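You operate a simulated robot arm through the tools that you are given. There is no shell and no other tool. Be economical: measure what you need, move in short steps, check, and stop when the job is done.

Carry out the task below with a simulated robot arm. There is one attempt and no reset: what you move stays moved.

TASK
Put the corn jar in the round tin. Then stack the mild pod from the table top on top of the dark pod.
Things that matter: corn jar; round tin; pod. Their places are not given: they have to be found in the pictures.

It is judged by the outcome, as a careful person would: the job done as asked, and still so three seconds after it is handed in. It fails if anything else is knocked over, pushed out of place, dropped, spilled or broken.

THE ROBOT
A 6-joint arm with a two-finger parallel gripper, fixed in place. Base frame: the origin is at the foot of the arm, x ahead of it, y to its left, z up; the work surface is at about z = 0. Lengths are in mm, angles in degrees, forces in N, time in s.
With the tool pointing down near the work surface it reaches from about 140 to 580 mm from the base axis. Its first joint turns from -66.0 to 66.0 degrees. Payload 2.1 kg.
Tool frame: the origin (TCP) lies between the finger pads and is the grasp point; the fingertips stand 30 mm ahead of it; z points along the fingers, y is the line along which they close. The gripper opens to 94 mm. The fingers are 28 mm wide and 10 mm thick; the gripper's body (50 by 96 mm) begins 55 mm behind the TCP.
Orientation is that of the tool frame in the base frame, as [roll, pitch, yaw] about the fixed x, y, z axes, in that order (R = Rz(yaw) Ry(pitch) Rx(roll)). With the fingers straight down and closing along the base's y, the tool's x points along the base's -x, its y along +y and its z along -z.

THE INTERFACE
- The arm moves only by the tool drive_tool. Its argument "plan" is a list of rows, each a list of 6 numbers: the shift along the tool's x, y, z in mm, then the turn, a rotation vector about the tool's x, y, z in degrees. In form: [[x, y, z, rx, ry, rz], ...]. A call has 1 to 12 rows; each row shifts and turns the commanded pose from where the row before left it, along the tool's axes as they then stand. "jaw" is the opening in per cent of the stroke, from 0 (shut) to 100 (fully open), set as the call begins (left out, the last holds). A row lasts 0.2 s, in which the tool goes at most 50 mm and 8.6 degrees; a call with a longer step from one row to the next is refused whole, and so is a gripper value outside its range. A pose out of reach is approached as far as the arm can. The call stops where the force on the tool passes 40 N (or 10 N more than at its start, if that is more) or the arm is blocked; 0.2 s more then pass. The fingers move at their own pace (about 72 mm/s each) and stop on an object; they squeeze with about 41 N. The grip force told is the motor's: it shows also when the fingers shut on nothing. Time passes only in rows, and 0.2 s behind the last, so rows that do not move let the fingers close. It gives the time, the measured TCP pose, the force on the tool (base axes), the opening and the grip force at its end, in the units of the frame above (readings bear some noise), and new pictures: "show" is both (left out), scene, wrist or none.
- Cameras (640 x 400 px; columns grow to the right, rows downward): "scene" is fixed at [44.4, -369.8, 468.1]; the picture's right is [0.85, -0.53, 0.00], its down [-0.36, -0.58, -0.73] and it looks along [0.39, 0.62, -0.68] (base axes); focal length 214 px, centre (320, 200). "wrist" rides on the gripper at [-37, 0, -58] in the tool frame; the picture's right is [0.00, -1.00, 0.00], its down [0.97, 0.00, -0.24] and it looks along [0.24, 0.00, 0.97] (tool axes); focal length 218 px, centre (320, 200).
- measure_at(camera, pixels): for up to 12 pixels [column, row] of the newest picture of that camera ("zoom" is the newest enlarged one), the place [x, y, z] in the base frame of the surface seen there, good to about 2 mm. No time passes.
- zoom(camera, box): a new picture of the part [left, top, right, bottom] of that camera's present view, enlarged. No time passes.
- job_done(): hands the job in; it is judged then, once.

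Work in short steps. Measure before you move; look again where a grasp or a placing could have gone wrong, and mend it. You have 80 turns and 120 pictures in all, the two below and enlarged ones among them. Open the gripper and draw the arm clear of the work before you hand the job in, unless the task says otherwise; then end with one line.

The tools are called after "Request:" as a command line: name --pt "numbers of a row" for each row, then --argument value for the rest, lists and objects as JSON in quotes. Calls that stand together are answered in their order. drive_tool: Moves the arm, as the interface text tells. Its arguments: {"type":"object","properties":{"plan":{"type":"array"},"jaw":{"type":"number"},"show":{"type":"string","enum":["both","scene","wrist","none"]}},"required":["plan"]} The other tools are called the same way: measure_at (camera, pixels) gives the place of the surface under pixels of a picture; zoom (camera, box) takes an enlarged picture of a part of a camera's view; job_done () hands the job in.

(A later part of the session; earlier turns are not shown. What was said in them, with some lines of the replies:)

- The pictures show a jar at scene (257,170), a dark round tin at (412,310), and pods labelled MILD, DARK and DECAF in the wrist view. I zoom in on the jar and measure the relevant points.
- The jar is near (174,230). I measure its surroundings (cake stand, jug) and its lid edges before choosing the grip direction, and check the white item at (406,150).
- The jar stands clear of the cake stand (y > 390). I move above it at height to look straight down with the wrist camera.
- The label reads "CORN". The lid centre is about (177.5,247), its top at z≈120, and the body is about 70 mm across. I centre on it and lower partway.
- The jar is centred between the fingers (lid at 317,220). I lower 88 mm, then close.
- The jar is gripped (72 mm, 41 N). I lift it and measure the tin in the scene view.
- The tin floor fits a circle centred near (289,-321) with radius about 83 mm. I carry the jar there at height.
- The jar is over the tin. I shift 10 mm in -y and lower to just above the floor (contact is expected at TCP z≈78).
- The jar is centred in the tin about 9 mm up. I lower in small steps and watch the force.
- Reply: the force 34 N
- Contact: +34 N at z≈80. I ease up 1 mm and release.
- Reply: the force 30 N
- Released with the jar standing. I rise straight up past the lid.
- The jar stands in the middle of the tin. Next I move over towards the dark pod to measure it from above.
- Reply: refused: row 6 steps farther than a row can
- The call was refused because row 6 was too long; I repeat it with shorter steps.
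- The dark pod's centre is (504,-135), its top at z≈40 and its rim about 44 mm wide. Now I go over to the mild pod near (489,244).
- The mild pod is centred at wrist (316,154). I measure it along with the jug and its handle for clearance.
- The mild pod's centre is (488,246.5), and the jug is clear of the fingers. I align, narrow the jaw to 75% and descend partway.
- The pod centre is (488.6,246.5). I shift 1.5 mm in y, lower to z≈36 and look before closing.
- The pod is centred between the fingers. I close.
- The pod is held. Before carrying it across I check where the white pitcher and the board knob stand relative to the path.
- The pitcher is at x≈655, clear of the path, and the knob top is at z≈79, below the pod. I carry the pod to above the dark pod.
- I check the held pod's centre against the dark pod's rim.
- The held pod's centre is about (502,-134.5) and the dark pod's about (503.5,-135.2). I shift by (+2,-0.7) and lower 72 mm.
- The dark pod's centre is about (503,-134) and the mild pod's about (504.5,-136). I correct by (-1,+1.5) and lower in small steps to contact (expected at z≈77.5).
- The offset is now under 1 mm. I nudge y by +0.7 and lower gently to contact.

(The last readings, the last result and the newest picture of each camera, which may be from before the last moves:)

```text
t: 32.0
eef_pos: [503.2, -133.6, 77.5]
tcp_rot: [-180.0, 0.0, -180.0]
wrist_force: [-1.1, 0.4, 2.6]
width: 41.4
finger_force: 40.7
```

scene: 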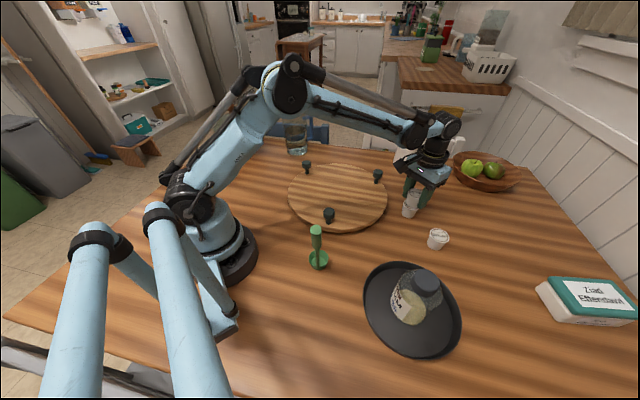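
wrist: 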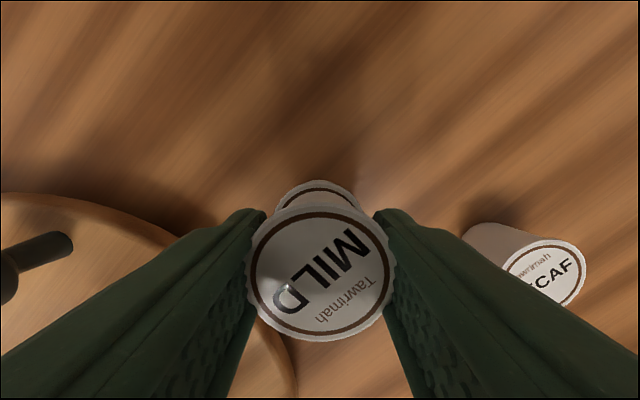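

Request:
drive_tool --pt "0 0 0.5 0 0 0" --pt "0 0 0 0 0 0"

Request:
zoom --camera "scene" --box '[360, 150, 480, 225]'

```text
t: 32.6
eef_pos: [503.5, -132.8, 76.8]
tcp_rot: [180.0, 0.1, -180.0]
wrist_force: [1.8, -0.7, 8.7]
width: 41.7
finger_force: 41.0
```

scene: 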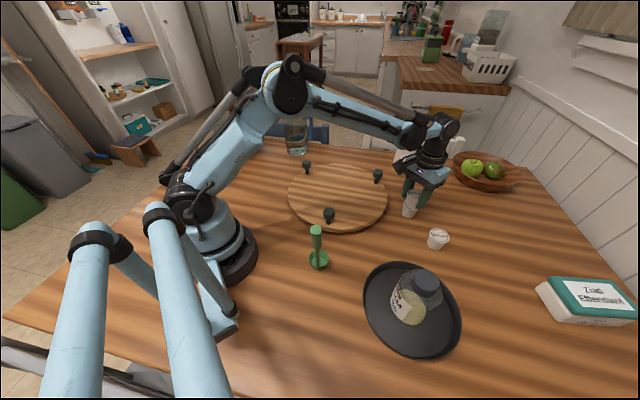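
wrist: 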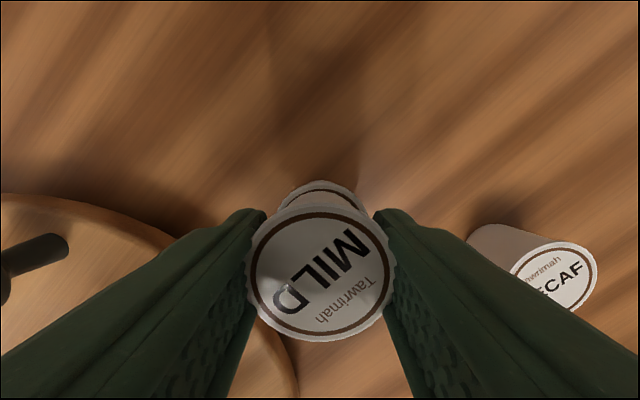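

```text
5.33 times, centred on (420, 188) of scene
```

zoom: 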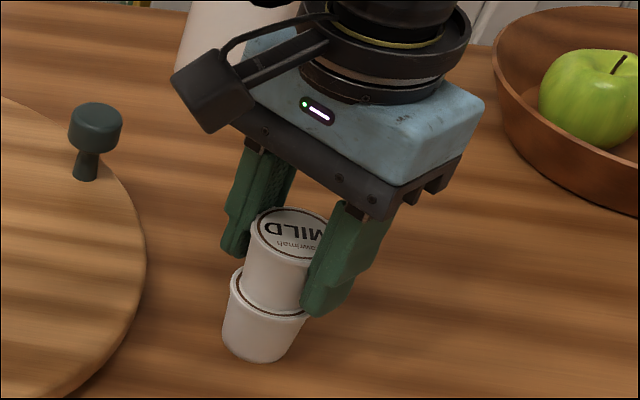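

There is light contact (about 9 N), and the pod sits flat on the dark one. I open.

Request:
drive_tool --pt "0 0 0 0 0 0" --pt "0 0 0 0 0 0" --pt "0 0 0 0 0 0" --jaw 75 --show "wrist"

Request:
drive_tool --pt "0 0 -10 0 0 0" --pt "0 0 -25 0 0 0" --pt "0 0 -35 0 0 0" --pt "0 0 -35 0 0 0" --pt "30 0 -30 0 0 0" --pt "40 0 -10 0 0 0" --pt "40 10 0 0 0 0" --pt "40 20 0 0 0 0" --pt "0 0 0 0 0 0"

Request:
zoom --camera "scene" --box '[360, 150, 480, 225]'

```text
t: 33.4
eef_pos: [503.7, -133.8, 75.9]
tcp_rot: [180.0, 0.0, -180.0]
wrist_force: [-0.7, 0.0, 0.1]
width: 70.6
finger_force: 0.0
```

wrist: 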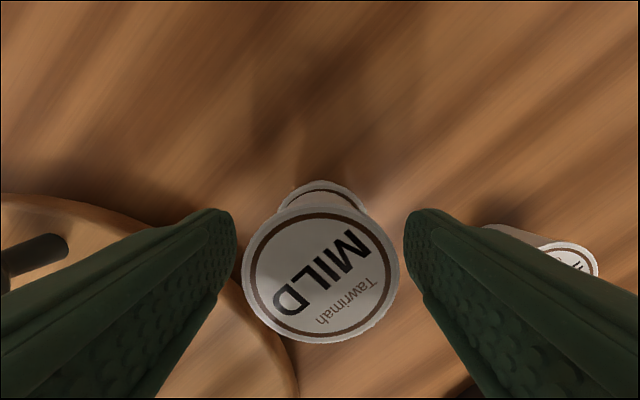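

```text
t: 35.4
eef_pos: [352.4, -103.6, 220.8]
tcp_rot: [180.0, 0.1, -180.0]
wrist_force: [-0.2, -0.5, 0.1]
width: 70.4
finger_force: 0.1
```

scene: 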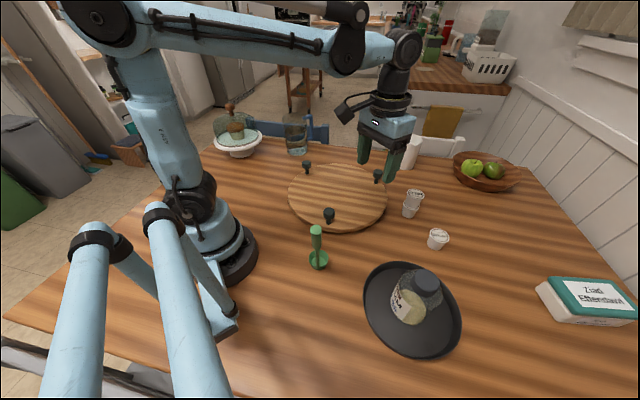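
wrist: 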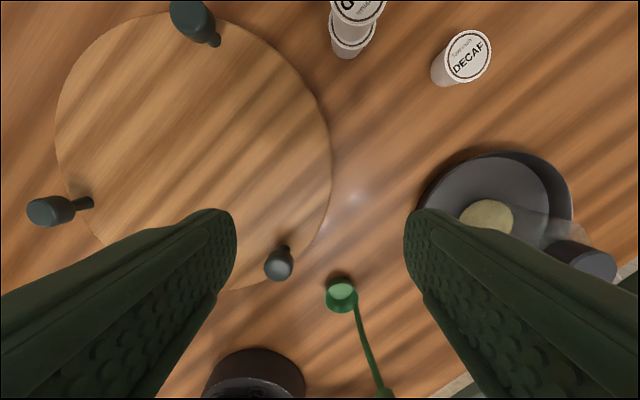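

```text
5.33 times, centred on (420, 188) of scene
```

zoom: 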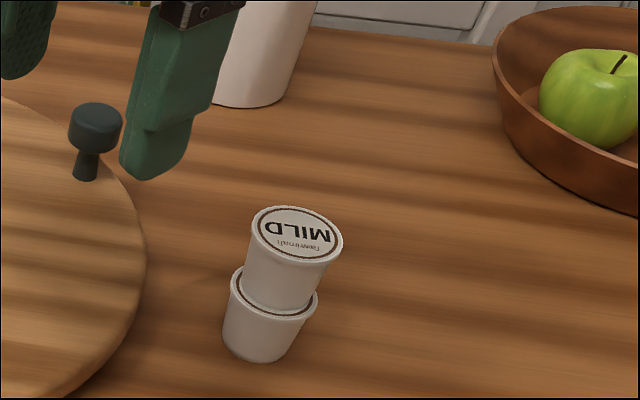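

The mild pod is stacked squarely on the dark one, the corn jar stands in the tin, and the arm is clear with the gripper open. I hand it in.

Request:
job_done

```text
The job is handed in.
```

The corn jar is standing in the round tin and the mild pod is stacked on top of the dark pod. Nothing else was moved.
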